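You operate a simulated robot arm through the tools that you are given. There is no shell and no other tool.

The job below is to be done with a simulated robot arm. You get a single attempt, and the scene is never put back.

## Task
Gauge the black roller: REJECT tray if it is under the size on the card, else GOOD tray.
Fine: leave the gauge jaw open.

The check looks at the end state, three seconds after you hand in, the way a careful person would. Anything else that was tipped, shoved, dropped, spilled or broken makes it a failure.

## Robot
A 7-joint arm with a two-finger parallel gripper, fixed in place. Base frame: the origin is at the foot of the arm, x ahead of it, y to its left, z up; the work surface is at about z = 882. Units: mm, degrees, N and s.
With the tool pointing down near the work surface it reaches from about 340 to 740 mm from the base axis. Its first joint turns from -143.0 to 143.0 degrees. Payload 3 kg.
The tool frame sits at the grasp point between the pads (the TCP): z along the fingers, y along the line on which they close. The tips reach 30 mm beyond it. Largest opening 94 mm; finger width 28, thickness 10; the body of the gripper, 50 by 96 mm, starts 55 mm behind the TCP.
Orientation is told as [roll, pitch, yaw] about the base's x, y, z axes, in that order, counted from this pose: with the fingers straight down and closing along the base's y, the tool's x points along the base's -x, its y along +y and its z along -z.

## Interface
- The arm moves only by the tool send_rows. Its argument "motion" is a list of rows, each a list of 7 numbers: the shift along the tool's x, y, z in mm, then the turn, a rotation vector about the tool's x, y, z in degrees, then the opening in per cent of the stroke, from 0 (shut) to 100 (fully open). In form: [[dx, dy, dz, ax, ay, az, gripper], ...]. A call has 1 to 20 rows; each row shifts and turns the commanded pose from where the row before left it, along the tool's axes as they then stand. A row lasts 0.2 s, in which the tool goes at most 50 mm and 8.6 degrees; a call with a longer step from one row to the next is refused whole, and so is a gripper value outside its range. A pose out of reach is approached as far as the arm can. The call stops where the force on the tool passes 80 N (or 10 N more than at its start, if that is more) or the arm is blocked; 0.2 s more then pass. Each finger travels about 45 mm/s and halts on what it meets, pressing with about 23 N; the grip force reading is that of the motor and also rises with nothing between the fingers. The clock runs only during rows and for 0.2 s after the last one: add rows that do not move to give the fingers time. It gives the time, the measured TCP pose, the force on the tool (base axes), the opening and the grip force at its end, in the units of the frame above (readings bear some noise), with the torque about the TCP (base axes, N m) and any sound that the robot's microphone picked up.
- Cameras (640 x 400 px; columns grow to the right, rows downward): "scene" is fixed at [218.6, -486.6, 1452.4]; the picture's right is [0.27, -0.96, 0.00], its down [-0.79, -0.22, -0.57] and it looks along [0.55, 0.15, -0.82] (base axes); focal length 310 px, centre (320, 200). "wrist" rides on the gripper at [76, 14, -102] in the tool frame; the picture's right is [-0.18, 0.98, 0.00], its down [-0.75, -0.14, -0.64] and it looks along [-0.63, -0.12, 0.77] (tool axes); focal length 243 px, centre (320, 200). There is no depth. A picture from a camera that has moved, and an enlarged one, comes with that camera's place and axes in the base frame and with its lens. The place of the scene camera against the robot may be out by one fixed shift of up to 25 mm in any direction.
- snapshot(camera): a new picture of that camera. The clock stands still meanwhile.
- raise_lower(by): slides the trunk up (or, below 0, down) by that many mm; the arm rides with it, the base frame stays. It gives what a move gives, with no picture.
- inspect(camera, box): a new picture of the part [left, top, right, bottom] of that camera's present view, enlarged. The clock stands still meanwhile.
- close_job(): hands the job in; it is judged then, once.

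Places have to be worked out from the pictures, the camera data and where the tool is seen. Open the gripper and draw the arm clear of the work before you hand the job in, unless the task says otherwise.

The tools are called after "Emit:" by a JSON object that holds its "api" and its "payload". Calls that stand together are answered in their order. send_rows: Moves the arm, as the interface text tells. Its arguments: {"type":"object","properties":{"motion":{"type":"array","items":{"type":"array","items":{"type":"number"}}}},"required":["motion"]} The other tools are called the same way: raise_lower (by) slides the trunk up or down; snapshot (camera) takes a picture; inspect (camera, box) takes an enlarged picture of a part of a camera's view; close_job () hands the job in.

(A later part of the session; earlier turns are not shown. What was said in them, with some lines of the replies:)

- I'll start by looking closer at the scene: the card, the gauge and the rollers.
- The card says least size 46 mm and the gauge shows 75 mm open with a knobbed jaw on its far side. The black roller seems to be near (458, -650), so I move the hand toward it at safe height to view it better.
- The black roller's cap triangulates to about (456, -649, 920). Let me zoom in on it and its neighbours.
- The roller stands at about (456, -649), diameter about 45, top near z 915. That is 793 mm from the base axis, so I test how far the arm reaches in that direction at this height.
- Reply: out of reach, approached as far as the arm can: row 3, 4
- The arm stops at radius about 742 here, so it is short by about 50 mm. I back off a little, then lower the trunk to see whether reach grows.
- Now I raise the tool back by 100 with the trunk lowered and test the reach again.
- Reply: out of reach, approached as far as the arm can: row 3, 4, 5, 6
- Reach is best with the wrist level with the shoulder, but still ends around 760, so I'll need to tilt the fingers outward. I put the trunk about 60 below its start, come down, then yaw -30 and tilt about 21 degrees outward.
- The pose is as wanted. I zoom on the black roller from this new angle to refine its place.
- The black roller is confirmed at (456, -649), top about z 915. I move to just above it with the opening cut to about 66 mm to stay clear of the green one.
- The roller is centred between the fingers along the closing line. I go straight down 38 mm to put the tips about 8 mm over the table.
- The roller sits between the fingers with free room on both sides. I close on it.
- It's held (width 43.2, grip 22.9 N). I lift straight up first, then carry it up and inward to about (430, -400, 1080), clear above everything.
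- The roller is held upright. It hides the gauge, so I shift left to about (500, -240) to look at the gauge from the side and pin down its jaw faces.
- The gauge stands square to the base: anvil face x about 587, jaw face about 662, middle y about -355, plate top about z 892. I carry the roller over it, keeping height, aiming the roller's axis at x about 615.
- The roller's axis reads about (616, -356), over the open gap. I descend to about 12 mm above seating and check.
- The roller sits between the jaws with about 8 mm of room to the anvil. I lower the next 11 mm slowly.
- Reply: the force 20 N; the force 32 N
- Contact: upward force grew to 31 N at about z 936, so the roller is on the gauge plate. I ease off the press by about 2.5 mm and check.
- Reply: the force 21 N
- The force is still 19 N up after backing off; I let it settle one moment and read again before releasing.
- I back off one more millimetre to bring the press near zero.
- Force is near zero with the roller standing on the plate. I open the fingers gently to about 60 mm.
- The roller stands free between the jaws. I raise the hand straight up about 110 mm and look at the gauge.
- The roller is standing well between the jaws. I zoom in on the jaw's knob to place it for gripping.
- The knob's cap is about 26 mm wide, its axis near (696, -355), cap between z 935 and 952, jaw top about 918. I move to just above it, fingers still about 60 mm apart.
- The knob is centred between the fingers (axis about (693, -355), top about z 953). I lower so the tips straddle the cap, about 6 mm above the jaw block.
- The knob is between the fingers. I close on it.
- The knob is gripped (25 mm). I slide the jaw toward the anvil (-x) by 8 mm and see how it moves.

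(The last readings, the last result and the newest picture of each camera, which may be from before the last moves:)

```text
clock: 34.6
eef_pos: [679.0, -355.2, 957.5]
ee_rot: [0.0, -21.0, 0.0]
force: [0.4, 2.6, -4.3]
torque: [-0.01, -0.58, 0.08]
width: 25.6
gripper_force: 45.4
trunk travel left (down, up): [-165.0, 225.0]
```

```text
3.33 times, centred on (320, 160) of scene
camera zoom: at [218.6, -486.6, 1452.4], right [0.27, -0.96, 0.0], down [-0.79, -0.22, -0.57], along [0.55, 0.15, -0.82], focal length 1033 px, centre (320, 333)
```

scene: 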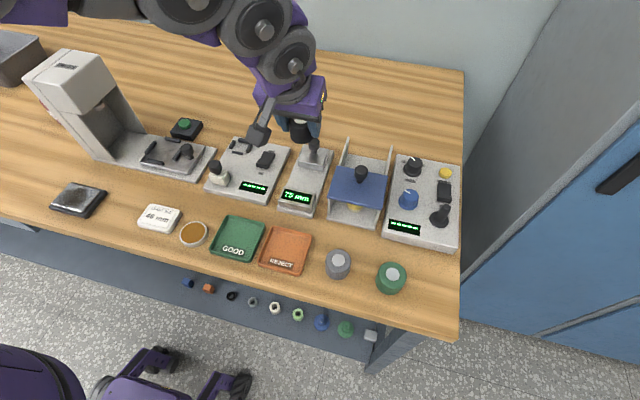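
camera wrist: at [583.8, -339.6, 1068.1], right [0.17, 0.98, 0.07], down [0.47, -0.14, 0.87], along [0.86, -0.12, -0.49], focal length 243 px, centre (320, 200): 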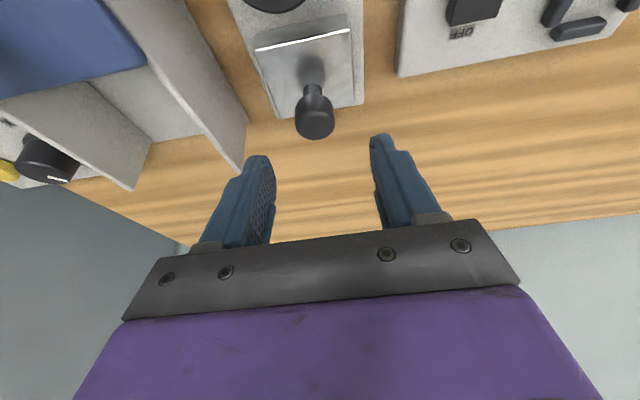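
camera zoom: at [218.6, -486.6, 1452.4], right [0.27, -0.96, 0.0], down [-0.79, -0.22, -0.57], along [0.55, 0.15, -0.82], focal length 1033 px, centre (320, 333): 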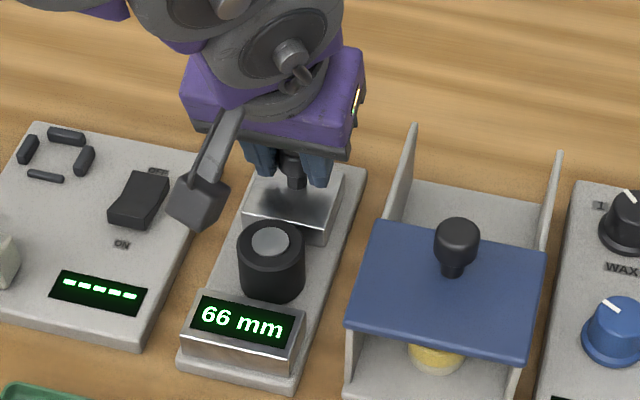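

The display follows live: 66 mm now. I slide about 14 mm more, then go slowly.

Emit:
{"api": "send_rows", "payload": {"motion": [[2.8, 0, -1.07, 0, 0, 0, 0], [2.8, 0, -1.07, 0, 0, 0, 0], [2.8, 0, -1.07, 0, 0, 0, 0], [2.8, 0, -1.07, 0, 0, 0, 0], [1.87, 0, -0.72, 0, 0, 0, 0], [0, 0, 0, 0, 0, 0, 0]]}}

Emit:
{"api": "inspect", "payload": {"camera": "scene", "box": [260, 100, 380, 220]}}

```text
clock: 36.0
eef_pos: [663.9, -354.5, 958.5]
ee_rot: [0.0, -20.9, 0.1]
force: [2.6, -2.5, -2.2]
torque: [0.02, -0.73, -0.09]
width: 25.4
gripper_force: 44.7
trunk travel left (down, up): [-165.0, 225.0]
```

```text
3.33 times, centred on (320, 160) of scene
camera zoom: at [218.6, -486.6, 1452.4], right [0.27, -0.96, 0.0], down [-0.79, -0.22, -0.57], along [0.55, 0.15, -0.82], focal length 1033 px, centre (320, 333)
```

zoom: 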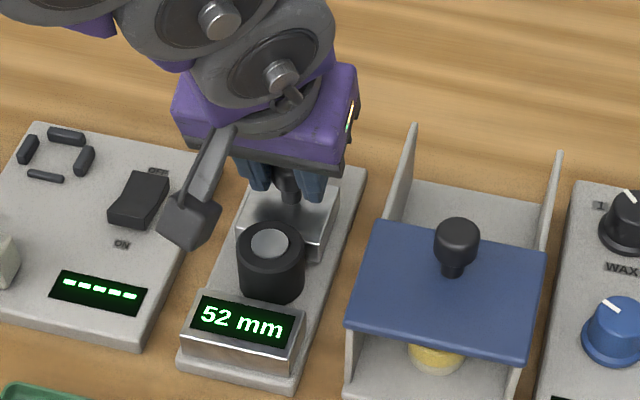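

52 mm. I continue in 1 mm rows.

Emit:
{"api": "send_rows", "payload": {"motion": [[0.93, 0, -0.36, 0, 0, 0, 0], [0.93, 0, -0.36, 0, 0, 0, 0], [0.93, 0, -0.36, 0, 0, 0, 0], [0.93, 0, -0.36, 0, 0, 0, 0], [0, 0, 0, 0, 0, 0, 0]]}}

Emit:
{"api": "inspect", "payload": {"camera": "scene", "box": [270, 140, 350, 220]}}

```text
clock: 37.2
eef_pos: [660.7, -355.4, 955.9]
ee_rot: [0.0, -20.9, 0.1]
force: [0.7, -3.1, -4.9]
torque: [-0.1, -0.6, -0.07]
width: 25.1
gripper_force: 44.5
trunk travel left (down, up): [-165.0, 225.0]
```

```text
5.00 times, centred on (310, 180) of scene
camera zoom: at [218.6, -486.6, 1452.4], right [0.27, -0.96, 0.0], down [-0.79, -0.22, -0.57], along [0.55, 0.15, -0.82], focal length 1549 px, centre (370, 300)
```

zoom: 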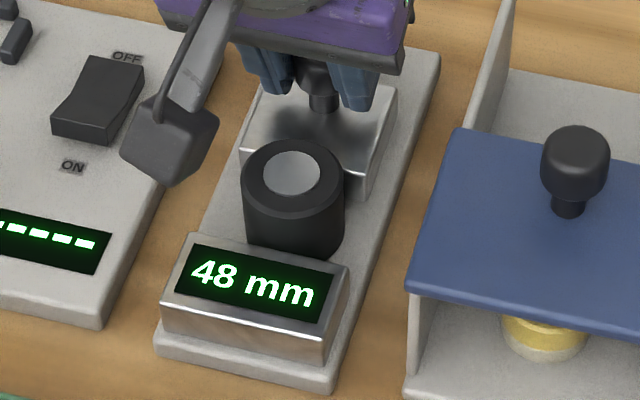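

48 mm and no resistance yet. I keep closing in 1 mm rows.

Emit:
{"api": "send_rows", "payload": {"motion": [[0.93, 0, -0.36, 0, 0, 0, 0], [0.93, 0, -0.36, 0, 0, 0, 0], [0, 0, 0, 0, 0, 0, 0]]}}

Emit:
{"api": "inspect", "payload": {"camera": "scene", "box": [270, 140, 350, 220]}}

Emit:
{"api": "send_rows", "payload": {"motion": [[0.93, 0, -0.36, 0, 0, 0, 0], [0.93, 0, -0.36, 0, 0, 0, 0], [0, 0, 0, 0, 0, 0, 0]]}}

Emit:
{"api": "inspect", "payload": {"camera": "scene", "box": [270, 140, 350, 220]}}

```text
clock: 38.0
eef_pos: [657.4, -354.2, 956.6]
ee_rot: [0.1, -20.9, 0.1]
force: [0.5, -2.0, -9.3]
torque: [-0.1, 0.12, 0.01]
width: 25.5
gripper_force: 45.0
trunk travel left (down, up): [-165.0, 225.0]
```

```text
5.00 times, centred on (310, 180) of scene
camera zoom: at [218.6, -486.6, 1452.4], right [0.27, -0.96, 0.0], down [-0.79, -0.22, -0.57], along [0.55, 0.15, -0.82], focal length 1549 px, centre (370, 300)
```

zoom: 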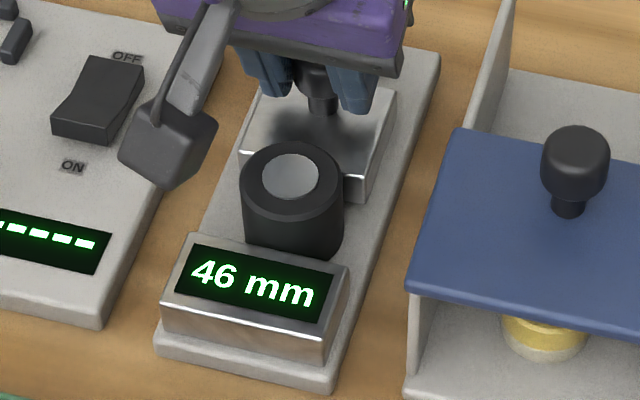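

```text
clock: 38.8
eef_pos: [656.3, -355.2, 956.9]
ee_rot: [0.0, -20.9, 0.1]
force: [0.7, 0.2, -12.9]
torque: [0.01, -0.06, 0.0]
width: 25.3
gripper_force: 44.8
trunk travel left (down, up): [-165.0, 225.0]
```

```text
5.00 times, centred on (310, 180) of scene
camera zoom: at [218.6, -486.6, 1452.4], right [0.27, -0.96, 0.0], down [-0.79, -0.22, -0.57], along [0.55, 0.15, -0.82], focal length 1549 px, centre (370, 300)
```

zoom: 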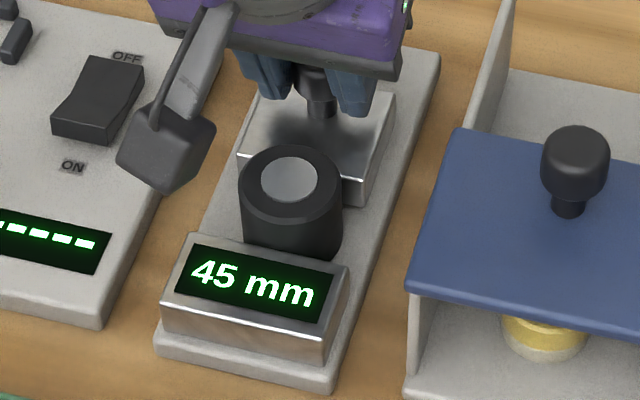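

45 mm and the roller is still being pushed along. I continue, easing down slightly as the tool pulls up a bit on the knob.

Emit:
{"api": "send_rows", "payload": {"motion": [[1.1, 0, 0.1, 0, 0, 0, 0], [1.1, 0, 0.1, 0, 0, 0, 0], [0, 0, 0, 0, 0, 0, 0], [0, 0, 0, 0, 0, 0, 0]]}}

Emit:
{"api": "inspect", "payload": {"camera": "scene", "box": [270, 140, 350, 220]}}

```text
clock: 39.8
eef_pos: [656.9, -354.1, 956.8]
ee_rot: [0.0, -21.2, 0.0]
force: [5.1, -3.1, -7.7]
torque: [-0.03, 0.04, -0.01]
width: 25.3
gripper_force: 45.2
trunk travel left (down, up): [-165.0, 225.0]
```

```text
5.00 times, centred on (310, 180) of scene
camera zoom: at [218.6, -486.6, 1452.4], right [0.27, -0.96, 0.0], down [-0.79, -0.22, -0.57], along [0.55, 0.15, -0.82], focal length 1549 px, centre (370, 300)
```

zoom: 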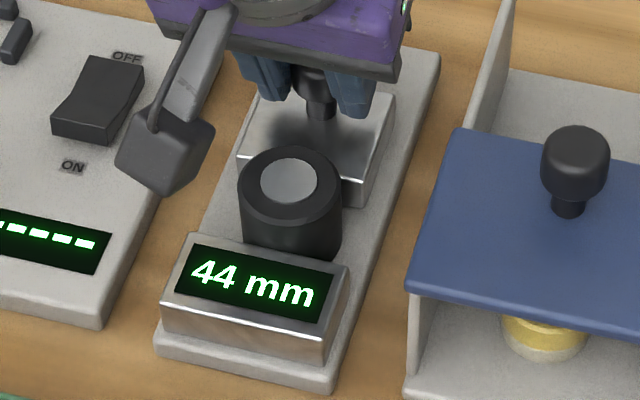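

44 mm with force starting to build along x. One more small push to confirm it is firmly clamped.

Emit:
{"api": "send_rows", "payload": {"motion": [[1.0, 0, -0.2, 0, 0, 0, 0], [1.0, 0, -0.2, 0, 0, 0, 0], [0, 0, 0, 0, 0, 0, 0], [0, 0, 0, 0, 0, 0, 0]]}}

Emit:
{"api": "inspect", "payload": {"camera": "scene", "box": [270, 140, 350, 220]}}

Emit:
{"api": "inspect", "payload": {"camera": "scene", "box": [130, 195, 190, 240]}}

```text
clock: 40.8
eef_pos: [656.3, -355.4, 956.3]
ee_rot: [-0.2, -21.2, 0.2]
force: [32.2, -6.0, 7.6]
torque: [0.02, -0.94, -0.01]
width: 25.4
gripper_force: 45.3
trunk travel left (down, up): [-165.0, 225.0]
```

```text
5.00 times, centred on (310, 180) of scene
camera zoom: at [218.6, -486.6, 1452.4], right [0.27, -0.96, 0.0], down [-0.79, -0.22, -0.57], along [0.55, 0.15, -0.82], focal length 1549 px, centre (370, 300)
```

zoom: 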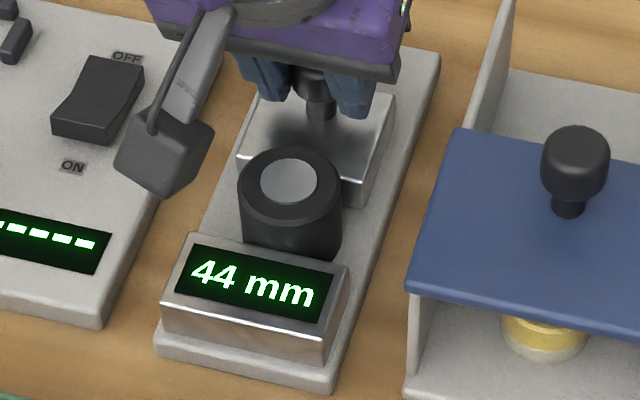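

```text
8.89 times, centred on (160, 218) of scene
camera zoom: at [218.6, -486.6, 1452.4], right [0.27, -0.96, 0.0], down [-0.79, -0.22, -0.57], along [0.55, 0.15, -0.82], focal length 2755 px, centre (1742, 44)
```

zoom: 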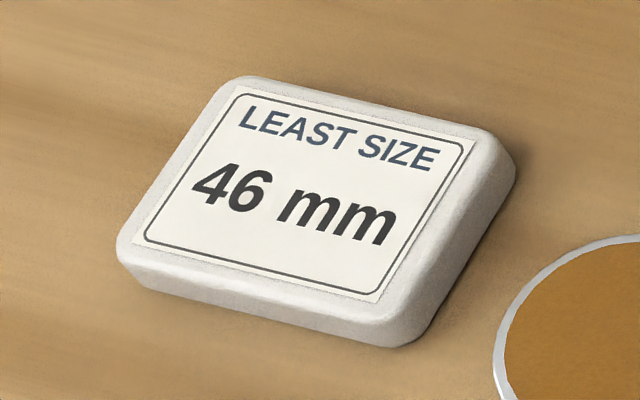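

Firmly clamped at 32 N the gauge reads 44 mm; the card's least size is 46 mm, so it belongs in REJECT. Now I slide the jaw back open (+x), stopping short of its end to check.

Emit:
{"api": "send_rows", "payload": {"motion": [[-1.87, 0, 0.72, 0, 0, 0, 0], [-3.73, 0, 1.43, 0, 0, 0, 0], [-3.73, 0, 1.43, 0, 0, 0, 0], [-3.73, 0, 1.43, 0, 0, 0, 0], [-3.73, 0, 1.43, 0, 0, 0, 0], [-3.73, 0, 1.43, 0, 0, 0, 0], [-3.73, 0, 1.43, 0, 0, 0, 0], [-3.73, 0, 1.43, 0, 0, 0, 0], [0, 0, 0, 0, 0, 0, 0]]}}

Emit:
{"api": "inspect", "payload": {"camera": "scene", "box": [260, 100, 380, 220]}}

```text
clock: 42.8
eef_pos: [681.7, -355.4, 956.8]
ee_rot: [-0.1, -21.1, -0.1]
force: [-0.4, -8.6, 10.8]
torque: [-0.14, -0.71, -0.22]
width: 25.6
gripper_force: 45.1
trunk travel left (down, up): [-165.0, 225.0]
```

```text
3.33 times, centred on (320, 160) of scene
camera zoom: at [218.6, -486.6, 1452.4], right [0.27, -0.96, 0.0], down [-0.79, -0.22, -0.57], along [0.55, 0.15, -0.82], focal length 1033 px, centre (320, 333)
```

zoom: 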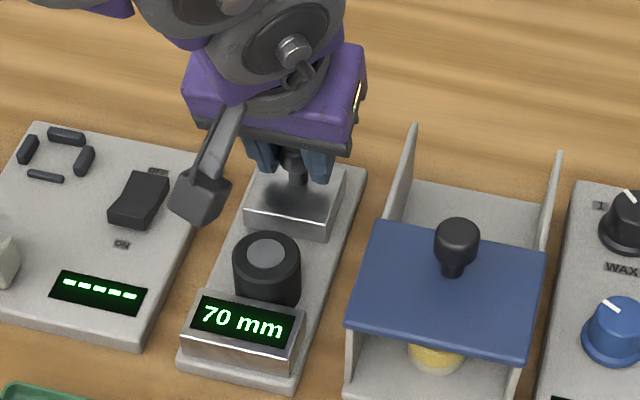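

70 mm open and the roller stays put at the anvil. I take the last 5 mm in 1–2 mm rows, watching the force.

Emit:
{"api": "send_rows", "payload": {"motion": [[-1.87, 0, 0.6, 0, 0, 0, 0], [-1.87, 0, 0.6, 0, 0, 0, 0], [-0.93, 0, 0.3, 0, 0, 0, 0], [0, 0, 0, 0, 0, 0, 0], [0, 0, 0, 0, 0, 0, 0]]}}

Emit:
{"api": "inspect", "payload": {"camera": "scene", "box": [260, 100, 380, 220]}}

```text
clock: 44.0
eef_pos: [686.5, -354.1, 956.1]
ee_rot: [0.0, -21.0, 0.0]
force: [-0.4, -11.9, 4.2]
torque: [-0.22, 0.43, -0.16]
width: 25.4
gripper_force: 44.6
trunk travel left (down, up): [-165.0, 225.0]
```

```text
3.33 times, centred on (320, 160) of scene
camera zoom: at [218.6, -486.6, 1452.4], right [0.27, -0.96, 0.0], down [-0.79, -0.22, -0.57], along [0.55, 0.15, -0.82], focal length 1033 px, centre (320, 333)
```

zoom: 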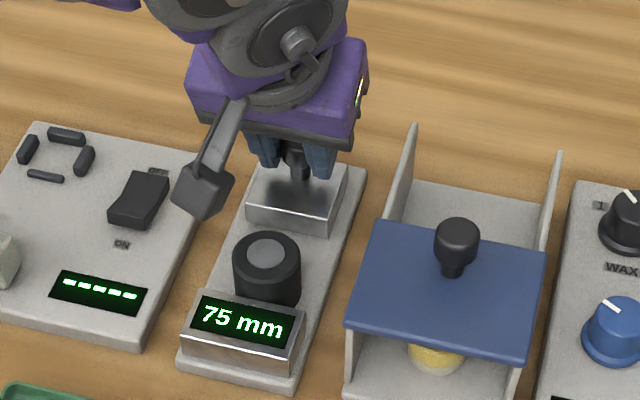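

Jaw is back at 75 mm. I release the knob and rise straight up, clear of it.

Emit:
{"api": "send_rows", "payload": {"motion": [[0, 0, 0, 0, 0, 0, 40], [0, 0, 0, 0, 0, 0, 56], [0, 0, 0, 0, 0, 0, 64], [0, 0, 0, 0, 0, 0, 64], [0, 0, 0, 0, 0, 0, 64], [-5.4, 0, -14, 0, 0, 0, 64], [-7.2, 0, -18.7, 0, 0, 0, 64], [-7.2, 0, -18.7, 0, 0, 0, 64], [-7.2, 0, -18.7, 0, 0, 0, 64], [-7.2, 0, -18.7, 0, 0, 0, 64], [0, 0, 0, 0, 0, 0, 64]]}}

Emit:
{"api": "snapshot", "payload": {"camera": "wrist"}}

Emit:
{"api": "inspect", "payload": {"camera": "scene", "box": [260, 100, 380, 220]}}

```text
clock: 46.4
eef_pos: [685.9, -354.9, 1053.4]
ee_rot: [0.1, -21.1, 0.0]
force: [-0.2, -0.9, 0.2]
torque: [-0.04, 0.0, 0.01]
width: 60.3
gripper_force: 0.1
trunk travel left (down, up): [-165.0, 225.0]
```

```text
taken
camera wrist: at [577.8, -340.4, 1122.4], right [0.17, 0.98, 0.07], down [0.47, -0.14, 0.87], along [0.86, -0.12, -0.49], focal length 243 px, centre (320, 200)
```

wrist: 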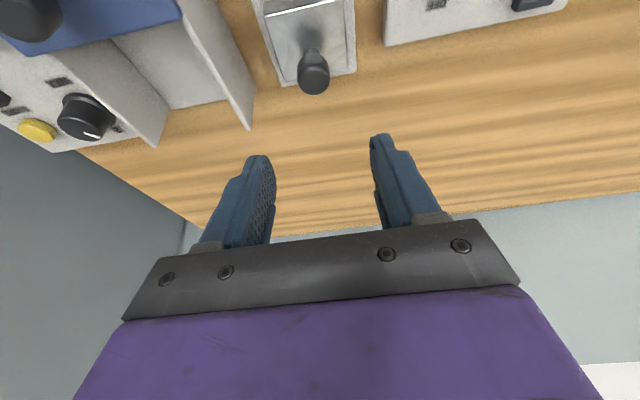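

```text
3.33 times, centred on (320, 160) of scene
camera zoom: at [218.6, -486.6, 1452.4], right [0.27, -0.96, 0.0], down [-0.79, -0.22, -0.57], along [0.55, 0.15, -0.82], focal length 1033 px, centre (320, 333)
```

zoom: 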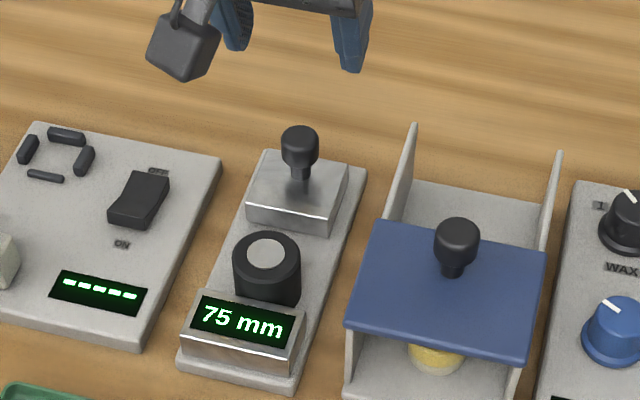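

The knob is free and the gauge is open at 75 mm. I go back over the roller, which now stands against the anvil.

Emit:
{"api": "send_rows", "payload": {"motion": [[19.2, 0, -7.4, 0, 0, 0, 64], [19.2, 0, -7.4, 0, 0, 0, 64], [19.2, 0, -7.4, 0, 0, 0, 64], [19.2, 0, -7.3, 0, 0, 0, 64], [0, 0, 0, 0, 0, 0, 64], [0, 0, 0, 0, 0, 0, 64]]}}

Emit:
{"api": "inspect", "payload": {"camera": "wrist", "box": [230, 10, 410, 150]}}

```text
clock: 47.8
eef_pos: [603.3, -352.4, 1052.2]
ee_rot: [0.0, -21.0, 0.0]
force: [-0.7, 0.4, -0.5]
torque: [-0.01, 0.02, 0.01]
width: 60.1
gripper_force: 0.2
trunk travel left (down, up): [-165.0, 225.0]
```

```text
2.86 times, centred on (320, 80) of wrist
camera zoom: at [496.3, -339.1, 1120.2], right [0.17, 0.98, 0.07], down [0.47, -0.14, 0.87], along [0.86, -0.12, -0.49], focal length 693 px, centre (320, 543)
```

zoom: 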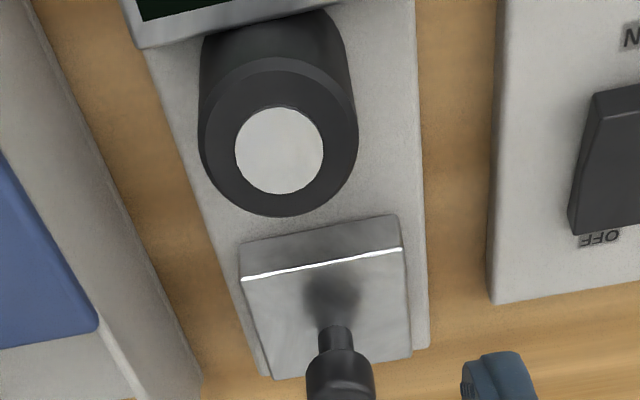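

The roller's axis is at about (609, -358.5). I correct y by -3.6 mm and lower around it to the same grip height as before.

Emit:
{"api": "send_rows", "payload": {"motion": [[5, -1.2, 13.1, 0, 0, 0, 64], [8, -1.2, 20.9, 0, 0, 0, 64], [8, -1.2, 20.9, 0, 0, 0, 64], [8, 0, 20.9, 0, 0, 0, 64], [0, 0, 0, 0, 0, 0, 64], [0, 0, 0, 0, 0, 0, 64]]}}

Emit:
{"api": "inspect", "payload": {"camera": "wrist", "box": [200, 40, 440, 220]}}

```text
clock: 49.2
eef_pos: [605.0, -358.7, 970.5]
ee_rot: [0.0, -21.0, 0.1]
force: [-0.6, -0.1, 0.5]
torque: [0.04, -0.02, 0.02]
width: 60.2
gripper_force: 0.0
trunk travel left (down, up): [-165.0, 225.0]
```

```text
2.22 times, centred on (320, 130) of wrist
camera zoom: at [496.7, -344.7, 1039.3], right [0.17, 0.98, 0.07], down [0.47, -0.14, 0.87], along [0.86, -0.12, -0.49], focal length 539 px, centre (320, 356)
```

zoom: 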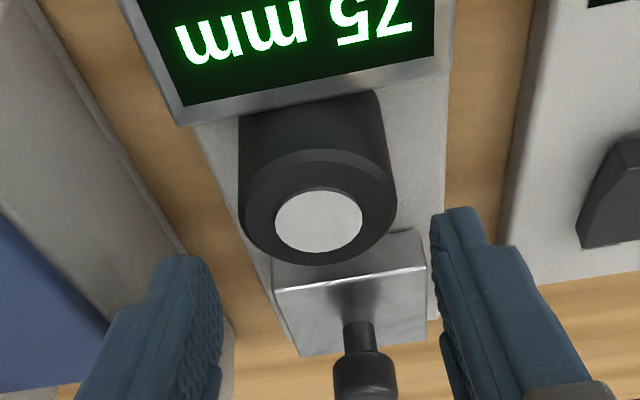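

Roller is centred within 1 mm. I lower the last 34 mm.

Emit:
{"api": "send_rows", "payload": {"motion": [[4.1, 0.2, 10.6, 0, 0, 0, 64], [4.1, 0.2, 10.6, 0, 0, 0, 64], [4.0, 0.2, 10.4, 0, 0, 0, 64], [0, 0, 0, 0, 0, 0, 64], [0, 0, 0, 0, 0, 0, 64]]}}

Emit:
{"api": "inspect", "payload": {"camera": "wrist", "box": [200, 60, 440, 240]}}

```text
clock: 50.4
eef_pos: [604.0, -357.8, 937.2]
ee_rot: [0.1, -21.0, 0.1]
force: [-0.6, -0.2, 0.3]
torque: [-0.01, -0.01, 0.01]
width: 60.1
gripper_force: 0.1
trunk travel left (down, up): [-165.0, 225.0]
```

```text
2.22 times, centred on (320, 150) of wrist
camera zoom: at [495.6, -343.5, 1005.7], right [0.17, 0.98, 0.07], down [0.47, -0.14, 0.87], along [0.86, -0.12, -0.49], focal length 539 px, centre (320, 311)
```

zoom: 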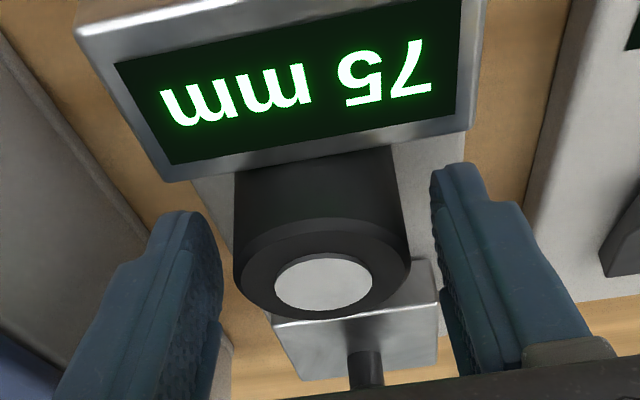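

Fingers are beside the roller with no contact. I close on it.

Emit:
{"api": "send_rows", "payload": {"motion": [[0, 0, 0, 0, 0, 0, 54], [0, 0, 0, 0, 0, 0, 46], [0, 0, 0, 0, 0, 0, 30], [0, 0, 0, 0, 0, 0, 0], [0, 0, 0, 0, 0, 0, 0], [0, 0, 0, 0, 0, 0, 0]]}}

```text
clock: 51.8
eef_pos: [604.1, -357.1, 937.4]
ee_rot: [0.0, -21.2, 0.1]
force: [0.2, 0.4, -0.1]
torque: [0.04, 0.0, 0.0]
width: 43.3
gripper_force: 23.2
trunk travel left (down, up): [-165.0, 225.0]
```

Held again (43.3 mm, 23 N). I lift it up and slightly away from the anvil, then straight up to about z 1050.

Emit:
{"api": "send_rows", "payload": {"motion": [[-2.7, 0, -4.3, 0, 0, 0, 0], [-2.7, 0, -4.3, 0, 0, 0, 0], [-3.6, 0, -9.3, 0, 0, 0, 0], [-7.2, 0, -18.7, 0, 0, 0, 0], [-8.9, 0, -23.3, 0, 0, 0, 0], [-8.9, 0, -23.3, 0, 0, 0, 0], [-8.9, 0, -23.3, 0, 0, 0, 0], [0, 0, 0, 0, 0, 0, 0]]}}

Emit:
{"api": "snapshot", "payload": {"camera": "wrist"}}

Emit:
{"api": "inspect", "payload": {"camera": "scene", "box": [200, 100, 400, 290]}}

```text
clock: 53.6
eef_pos: [604.1, -354.0, 1051.8]
ee_rot: [0.0, -21.0, 0.0]
force: [-0.7, 0.5, -1.1]
torque: [0.01, -0.01, -0.03]
width: 43.5
gripper_force: 22.8
trunk travel left (down, up): [-165.0, 225.0]
```

```text
taken
camera wrist: at [495.8, -339.1, 1120.0], right [0.17, 0.98, 0.07], down [0.47, -0.14, 0.87], along [0.86, -0.12, -0.49], focal length 243 px, centre (320, 200)
```

wrist: 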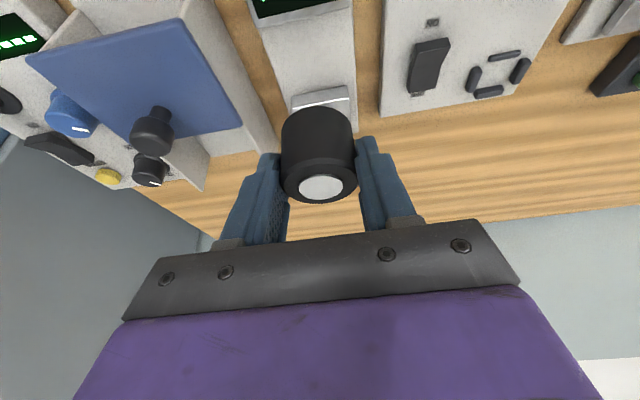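

```text
2.11 times, centred on (300, 195) of scene
camera zoom: at [218.6, -486.6, 1452.4], right [0.27, -0.96, 0.0], down [-0.79, -0.22, -0.57], along [0.55, 0.15, -0.82], focal length 652 px, centre (362, 210)
```

zoom: 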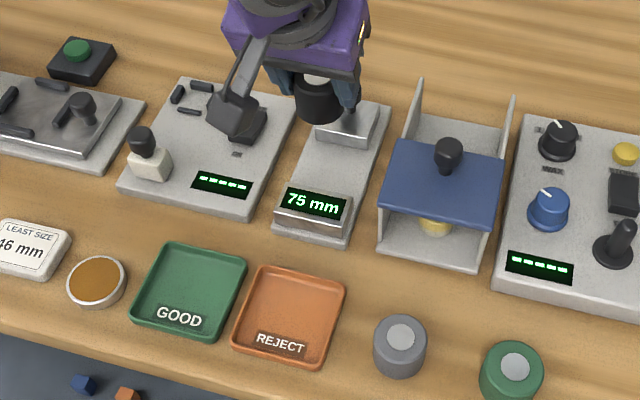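

Display still shows 75 mm and all else is unmoved. I carry the roller back (-x) to about x 400 so that the wrist camera sees the REJECT tray ahead.

Emit:
{"api": "send_rows", "payload": {"motion": [[23.8, 0, -9.1, 0, 0, 0, 0], [23.8, 0, -9.1, 0, 0, 0, 0], [23.8, 0, -9.1, 0, 0, 0, 0], [23.8, 0, -9.1, 0, 0, 0, 0], [23.8, 0, -9.1, 0, 0, 0, 0], [23.8, 0, -9.1, 0, 0, 0, 0], [23.8, 0, -9.1, 0, 0, 0, 0], [23.8, 0, -9.1, 0, 0, 0, 0], [0, 0, 0, 0, 0, 0, 0]]}}

Emit:
{"api": "snapshot", "payload": {"camera": "wrist"}}

Emit:
{"api": "inspect", "payload": {"camera": "wrist", "box": [220, 0, 460, 180]}}

```text
clock: 55.6
eef_pos: [401.3, -358.9, 1051.3]
ee_rot: [-0.1, -21.0, 0.0]
force: [-0.7, -0.6, 0.1]
torque: [0.01, 0.02, 0.01]
width: 43.4
gripper_force: 23.2
trunk travel left (down, up): [-165.0, 225.0]
```

```text
taken
camera wrist: at [293.3, -342.4, 1119.7], right [0.17, 0.98, 0.07], down [0.47, -0.14, 0.87], along [0.86, -0.12, -0.49], focal length 243 px, centre (320, 200)
```

wrist: 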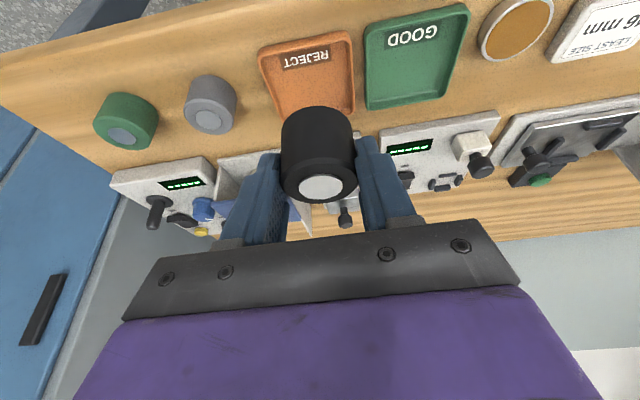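

```text
2.22 times, centred on (340, 90) of wrist
camera zoom: at [293.3, -342.4, 1119.7], right [0.17, 0.98, 0.07], down [0.47, -0.14, 0.87], along [0.86, -0.12, -0.49], focal length 539 px, centre (276, 444)
```

zoom: 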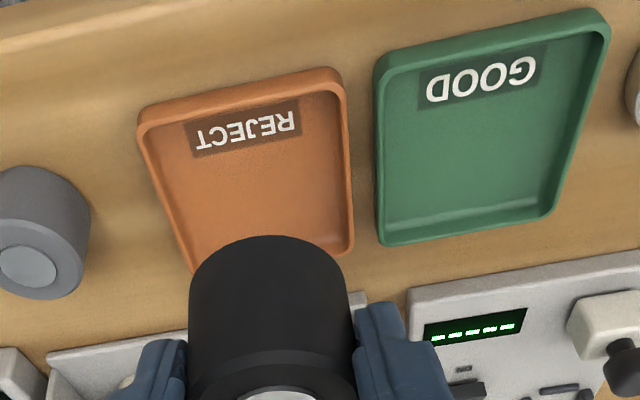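

The REJECT tray spans about x 411–500, y -407 to -322, centre (456, -364.5). I move the roller over its centre and lower to about 20 mm above the floor of the tray.

Emit:
{"api": "send_rows", "payload": {"motion": [[-15.1, -2.3, 5.8, 0, 0, 0, 0], [-15.1, -2.3, 5.8, 0, 0, 0, 0], [-15.1, -2.2, 5.8, 0, 0, 0, 0], [7.5, 0, 19.6, 0, 0, 0, 0], [7.5, 0, 19.6, 0, 0, 0, 0], [7.5, 0, 19.6, 0, 0, 0, 0], [7.5, 0, 19.6, 0, 0, 0, 0], [7.5, 0, 19.6, 0, 0, 0, 0], [0, 0, 0, 0, 0, 0, 0], [0, 0, 0, 0, 0, 0, 0]]}}

Emit:
{"api": "inspect", "payload": {"camera": "wrist", "box": [200, 40, 440, 220]}}

Emit:
{"api": "inspect", "payload": {"camera": "scene", "box": [220, 180, 380, 300]}}

```text
clock: 57.8
eef_pos: [453.7, -363.9, 947.0]
ee_rot: [0.0, -21.0, 0.1]
force: [0.5, -0.5, -0.9]
torque: [0.0, -0.04, 0.0]
width: 43.4
gripper_force: 22.5
trunk travel left (down, up): [-165.0, 225.0]
```

```text
2.22 times, centred on (320, 130) of wrist
camera zoom: at [345.0, -349.1, 1015.2], right [0.17, 0.98, 0.07], down [0.47, -0.14, 0.87], along [0.86, -0.12, -0.49], focal length 539 px, centre (320, 356)
```

zoom: 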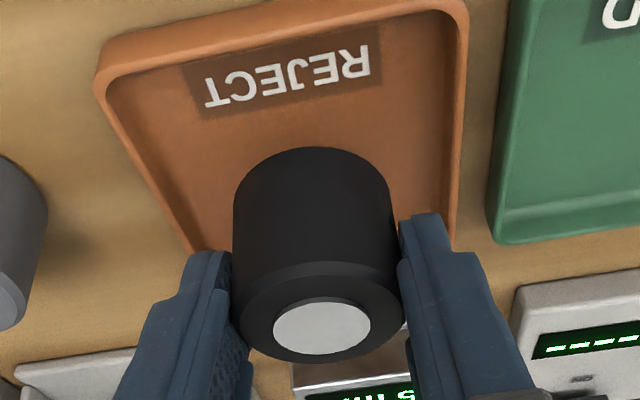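

```text
3.33 times, centred on (300, 240) of scene
camera zoom: at [218.6, -486.6, 1452.4], right [0.27, -0.96, 0.0], down [-0.79, -0.22, -0.57], along [0.55, 0.15, -0.82], focal length 1033 px, centre (387, 67)
```

zoom: 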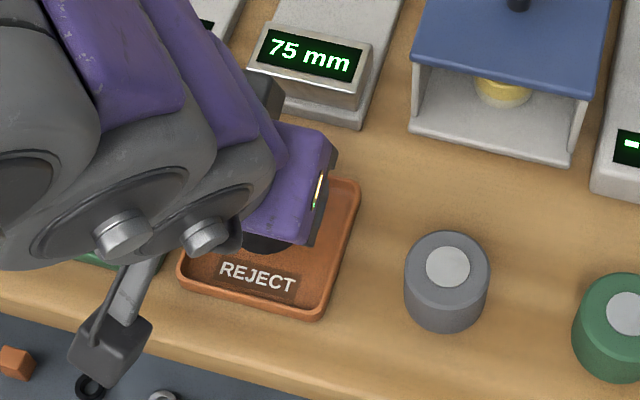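

The roller is centred over the tray. I lower 16 mm, then in small steps until I feel the tray.

Emit:
{"api": "send_rows", "payload": {"motion": [[1.43, 0, 3.74, 0, 0, 0, 0], [1.43, 0, 3.74, 0, 0, 0, 0], [1.43, 0, 3.74, 0, 0, 0, 0], [1.43, 0, 3.74, 0, 0, 0, 0], [0, 0, 0, 0, 0, 0, 0]]}}

Emit:
{"api": "send_rows", "payload": {"motion": [[0.36, 0, 0.93, 0, 0, 0, 0], [0, 0, 0, 0, 0, 0, 0]]}}

Emit:
{"api": "send_rows", "payload": {"motion": [[0.36, 0, 0.93, 0, 0, 0, 0], [0, 0, 0, 0, 0, 0, 0]]}}

```text
clock: 59.0
eef_pos: [452.5, -364.5, 929.5]
ee_rot: [0.0, -21.0, 0.2]
force: [0.0, -0.8, -1.4]
torque: [0.01, 0.01, 0.0]
width: 43.6
gripper_force: 23.0
trunk travel left (down, up): [-165.0, 225.0]
```

```text
clock: 59.6
eef_pos: [450.7, -364.5, 928.1]
ee_rot: [0.0, -21.0, 0.2]
force: [0.0, -0.4, -1.3]
torque: [0.0, 0.01, 0.03]
width: 43.2
gripper_force: 22.8
trunk travel left (down, up): [-165.0, 225.0]
```

```text
clock: 60.2
eef_pos: [451.8, -363.9, 928.4]
ee_rot: [0.1, -21.0, 0.1]
force: [0.3, 0.8, -0.6]
torque: [0.0, 0.03, 0.02]
width: 43.4
gripper_force: 23.4
trunk travel left (down, up): [-165.0, 225.0]
```

No contact yet. I go on in 1 mm steps.

Emit:
{"api": "send_rows", "payload": {"motion": [[0.36, 0, 0.93, 0, 0, 0, 0], [0, 0, 0, 0, 0, 0, 0]]}}

Emit:
{"api": "send_rows", "payload": {"motion": [[0.36, 0, 0.93, 0, 0, 0, 0], [0, 0, 0, 0, 0, 0, 0]]}}

Emit:
{"api": "inspect", "payload": {"camera": "wrist", "box": [200, 40, 440, 220]}}

```text
clock: 60.8
eef_pos: [451.1, -365.4, 927.0]
ee_rot: [0.0, -21.0, 0.0]
force: [-0.4, 0.0, -1.3]
torque: [0.0, 0.0, 0.0]
width: 43.5
gripper_force: 23.7
trunk travel left (down, up): [-165.0, 225.0]
```

```text
clock: 61.4
eef_pos: [451.1, -366.2, 927.0]
ee_rot: [-0.1, -21.1, 0.1]
force: [1.3, -0.7, 5.7]
torque: [0.05, -0.04, 0.01]
width: 43.3
gripper_force: 22.7
trunk travel left (down, up): [-165.0, 225.0]
```

```text
2.22 times, centred on (320, 130) of wrist
camera zoom: at [342.8, -350.3, 995.8], right [0.17, 0.98, 0.06], down [0.47, -0.14, 0.87], along [0.86, -0.12, -0.49], focal length 539 px, centre (320, 356)
```

zoom: 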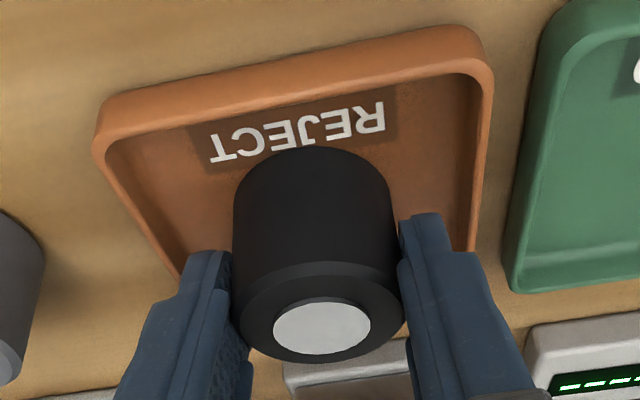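

The roller has touched the tray floor (+6 N). I open gently to about 53 mm, staying inside the tray walls.

Emit:
{"api": "send_rows", "payload": {"motion": [[0, 0, 0, 0, 0, 0, 48], [0, 0, 0, 0, 0, 0, 52], [0, 0, 0, 0, 0, 0, 56], [0, 0, 0, 0, 0, 0, 56], [0, 0, 0, 0, 0, 0, 56]]}}

Emit:
{"api": "inspect", "payload": {"camera": "wrist", "box": [200, 40, 440, 220]}}

```text
clock: 62.6
eef_pos: [452.1, -365.2, 926.8]
ee_rot: [-0.1, -21.0, 0.1]
force: [-1.0, 0.4, -0.1]
torque: [0.02, -0.01, 0.01]
width: 52.6
gripper_force: 0.0
trunk travel left (down, up): [-165.0, 225.0]
```

```text
2.22 times, centred on (320, 130) of wrist
camera zoom: at [342.8, -350.3, 995.3], right [0.17, 0.98, 0.07], down [0.47, -0.14, 0.87], along [0.86, -0.12, -0.49], focal length 539 px, centre (320, 356)
```

zoom: 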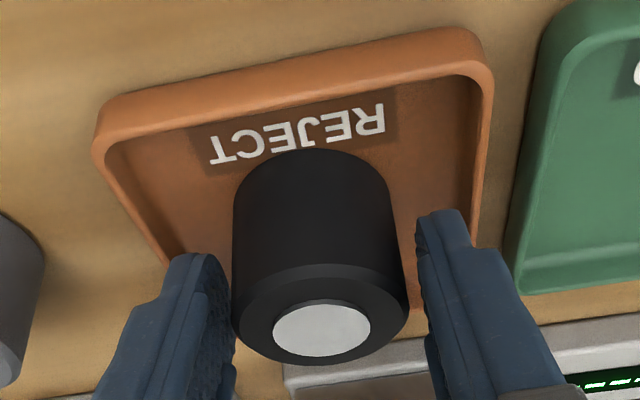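

The roller is free and standing in the tray. I rise straight up about 130 mm.

Emit:
{"api": "send_rows", "payload": {"motion": [[-3.6, 0, -9.3, 0, 0, 0, 56], [-7.2, 0, -18.7, 0, 0, 0, 56], [-9, 0, -23.4, 0, 0, 0, 56], [-9, 0, -23.4, 0, 0, 0, 56], [-9, 0, -23.4, 0, 0, 0, 56], [-9, 0, -23.4, 0, 0, 0, 56], [0, 0, 0, 0, 0, 0, 56]]}}

Emit:
{"api": "snapshot", "payload": {"camera": "wrist"}}

Emit:
{"api": "snapshot", "payload": {"camera": "scene"}}

```text
clock: 64.2
eef_pos: [450.5, -366.3, 1057.5]
ee_rot: [0.0, -21.0, 0.1]
force: [0.3, -0.7, -0.1]
torque: [0.03, -0.01, 0.01]
width: 52.5
gripper_force: 0.1
trunk travel left (down, up): [-165.0, 225.0]
```

```text
taken
camera wrist: at [341.7, -351.8, 1127.2], right [0.17, 0.98, 0.07], down [0.47, -0.14, 0.87], along [0.86, -0.12, -0.49], focal length 243 px, centre (320, 200)
```

wrist: 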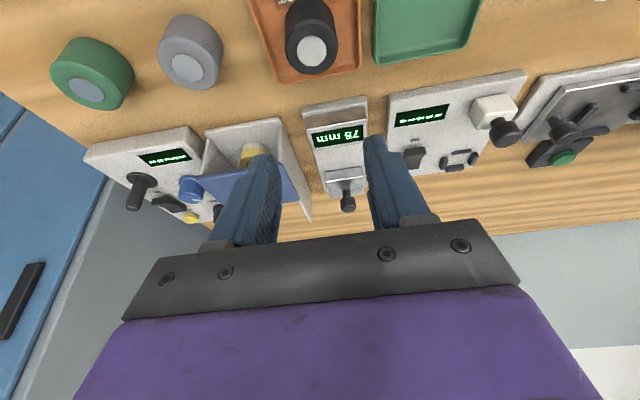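

```text
taken
```

scene: 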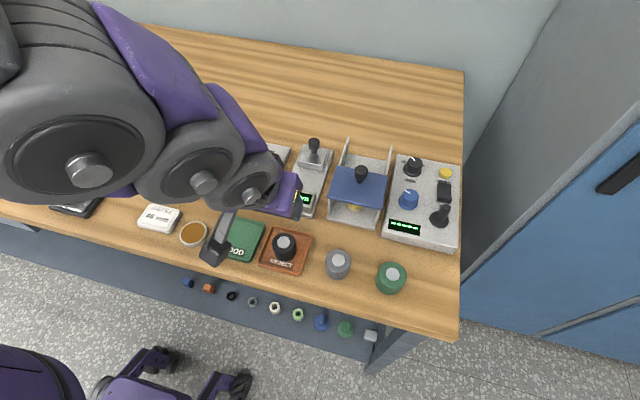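

The roller stands in REJECT and the gauge still shows 75 mm. I open the gripper, draw the arm up and away, and untilt the tool.

Emit:
{"api": "send_rows", "payload": {"motion": [[-9, 0, -23.4, 0, 0, 0, 70], [-9, 0, -23.4, 0, 0, 0, 85], [-9, 0, -23.4, 0, 0, 0, 100], [-9, 0, -23.4, 0, 0, 0, 100], [0, 0, 0, 0, 7, 0, 100], [0, 0, 0, 0, 7, 0, 100], [0, 0, 0, 0, 7, 0, 100], [0, 0, 0, 0, 0, 0, 100]]}}

Emit:
{"api": "raise_lower", "payload": {"by": 60}}

Emit:
{"api": "snapshot", "payload": {"camera": "scene"}}

Emit:
{"api": "snapshot", "payload": {"camera": "wrist"}}

```text
clock: 66.0
eef_pos: [450.1, -363.2, 1157.9]
ee_rot: [0.0, 0.1, 0.0]
force: [-0.8, -0.6, 0.2]
torque: [0.04, -0.01, -0.01]
width: 94.1
gripper_force: 0.0
trunk travel left (down, up): [-165.0, 225.0]
```

```text
clock: 67.0
eef_pos: [451.8, -364.5, 1216.6]
ee_rot: [0.0, 0.0, 0.1]
force: [0.8, 0.1, -0.1]
torque: [0.0, 0.0, 0.01]
width: 94.0
gripper_force: 0.1
trunk travel left (down, up): [-225.0, 165.0]
```

```text
taken
```

scene: 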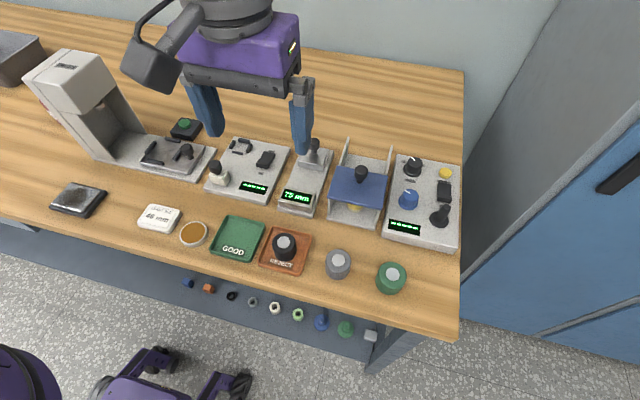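

```text
taken
camera wrist: at [374.8, -349.6, 1319.7], right [0.18, 0.98, 0.0], down [0.75, -0.14, 0.64], along [0.63, -0.12, -0.77], focal length 243 px, centre (320, 200)
```

wrist: 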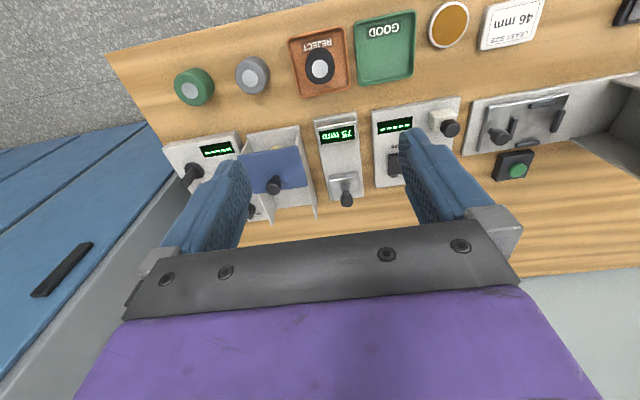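

A last close look at the tray and gauge before handing in.

Emit:
{"api": "inspect", "payload": {"camera": "scene", "box": [200, 130, 360, 290]}}

Emit:
{"api": "inspect", "payload": {"camera": "wrist", "box": [270, 10, 430, 130]}}

```text
2.50 times, centred on (280, 210) of scene
camera zoom: at [218.6, -486.6, 1452.4], right [0.27, -0.96, 0.0], down [-0.79, -0.22, -0.57], along [0.55, 0.15, -0.82], focal length 775 px, centre (420, 175)
```

zoom: 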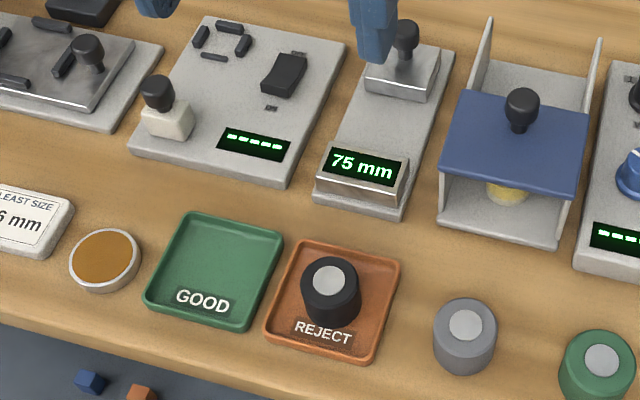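

```text
3.33 times, centred on (350, 70) of wrist
camera zoom: at [374.8, -349.6, 1319.7], right [0.18, 0.98, 0.0], down [0.75, -0.14, 0.64], along [0.63, -0.12, -0.77], focal length 809 px, centre (220, 633)
```

zoom: 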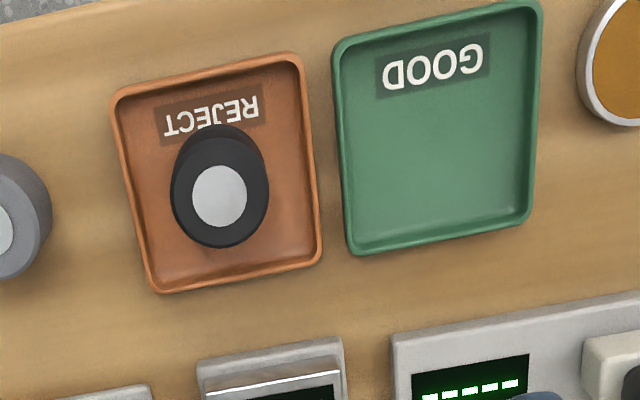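

The black roller (44 mm, under the 46 mm on the card) stands in the REJECT tray. The gauge jaw is open at 75 mm, nothing else has moved, and the arm is clear with the gripper open, so I hand in.

Emit:
{"api": "close_job", "payload": {}}

```text
The job is handed in.
```

The black roller measured 44 mm on the gauge, under the 46 mm least size on the card, so I put it in the REJECT tray. The reading held at 44 mm with the jaw pressed firmly against the roller (32 N).

The gauge jaw is back open at 75 mm, where it started. In the last pictures the roller was standing upright in the tray and nothing else looked moved. The gripper is open and the arm is raised clear of the work. The job is handed in; no result has come back from the check yet.
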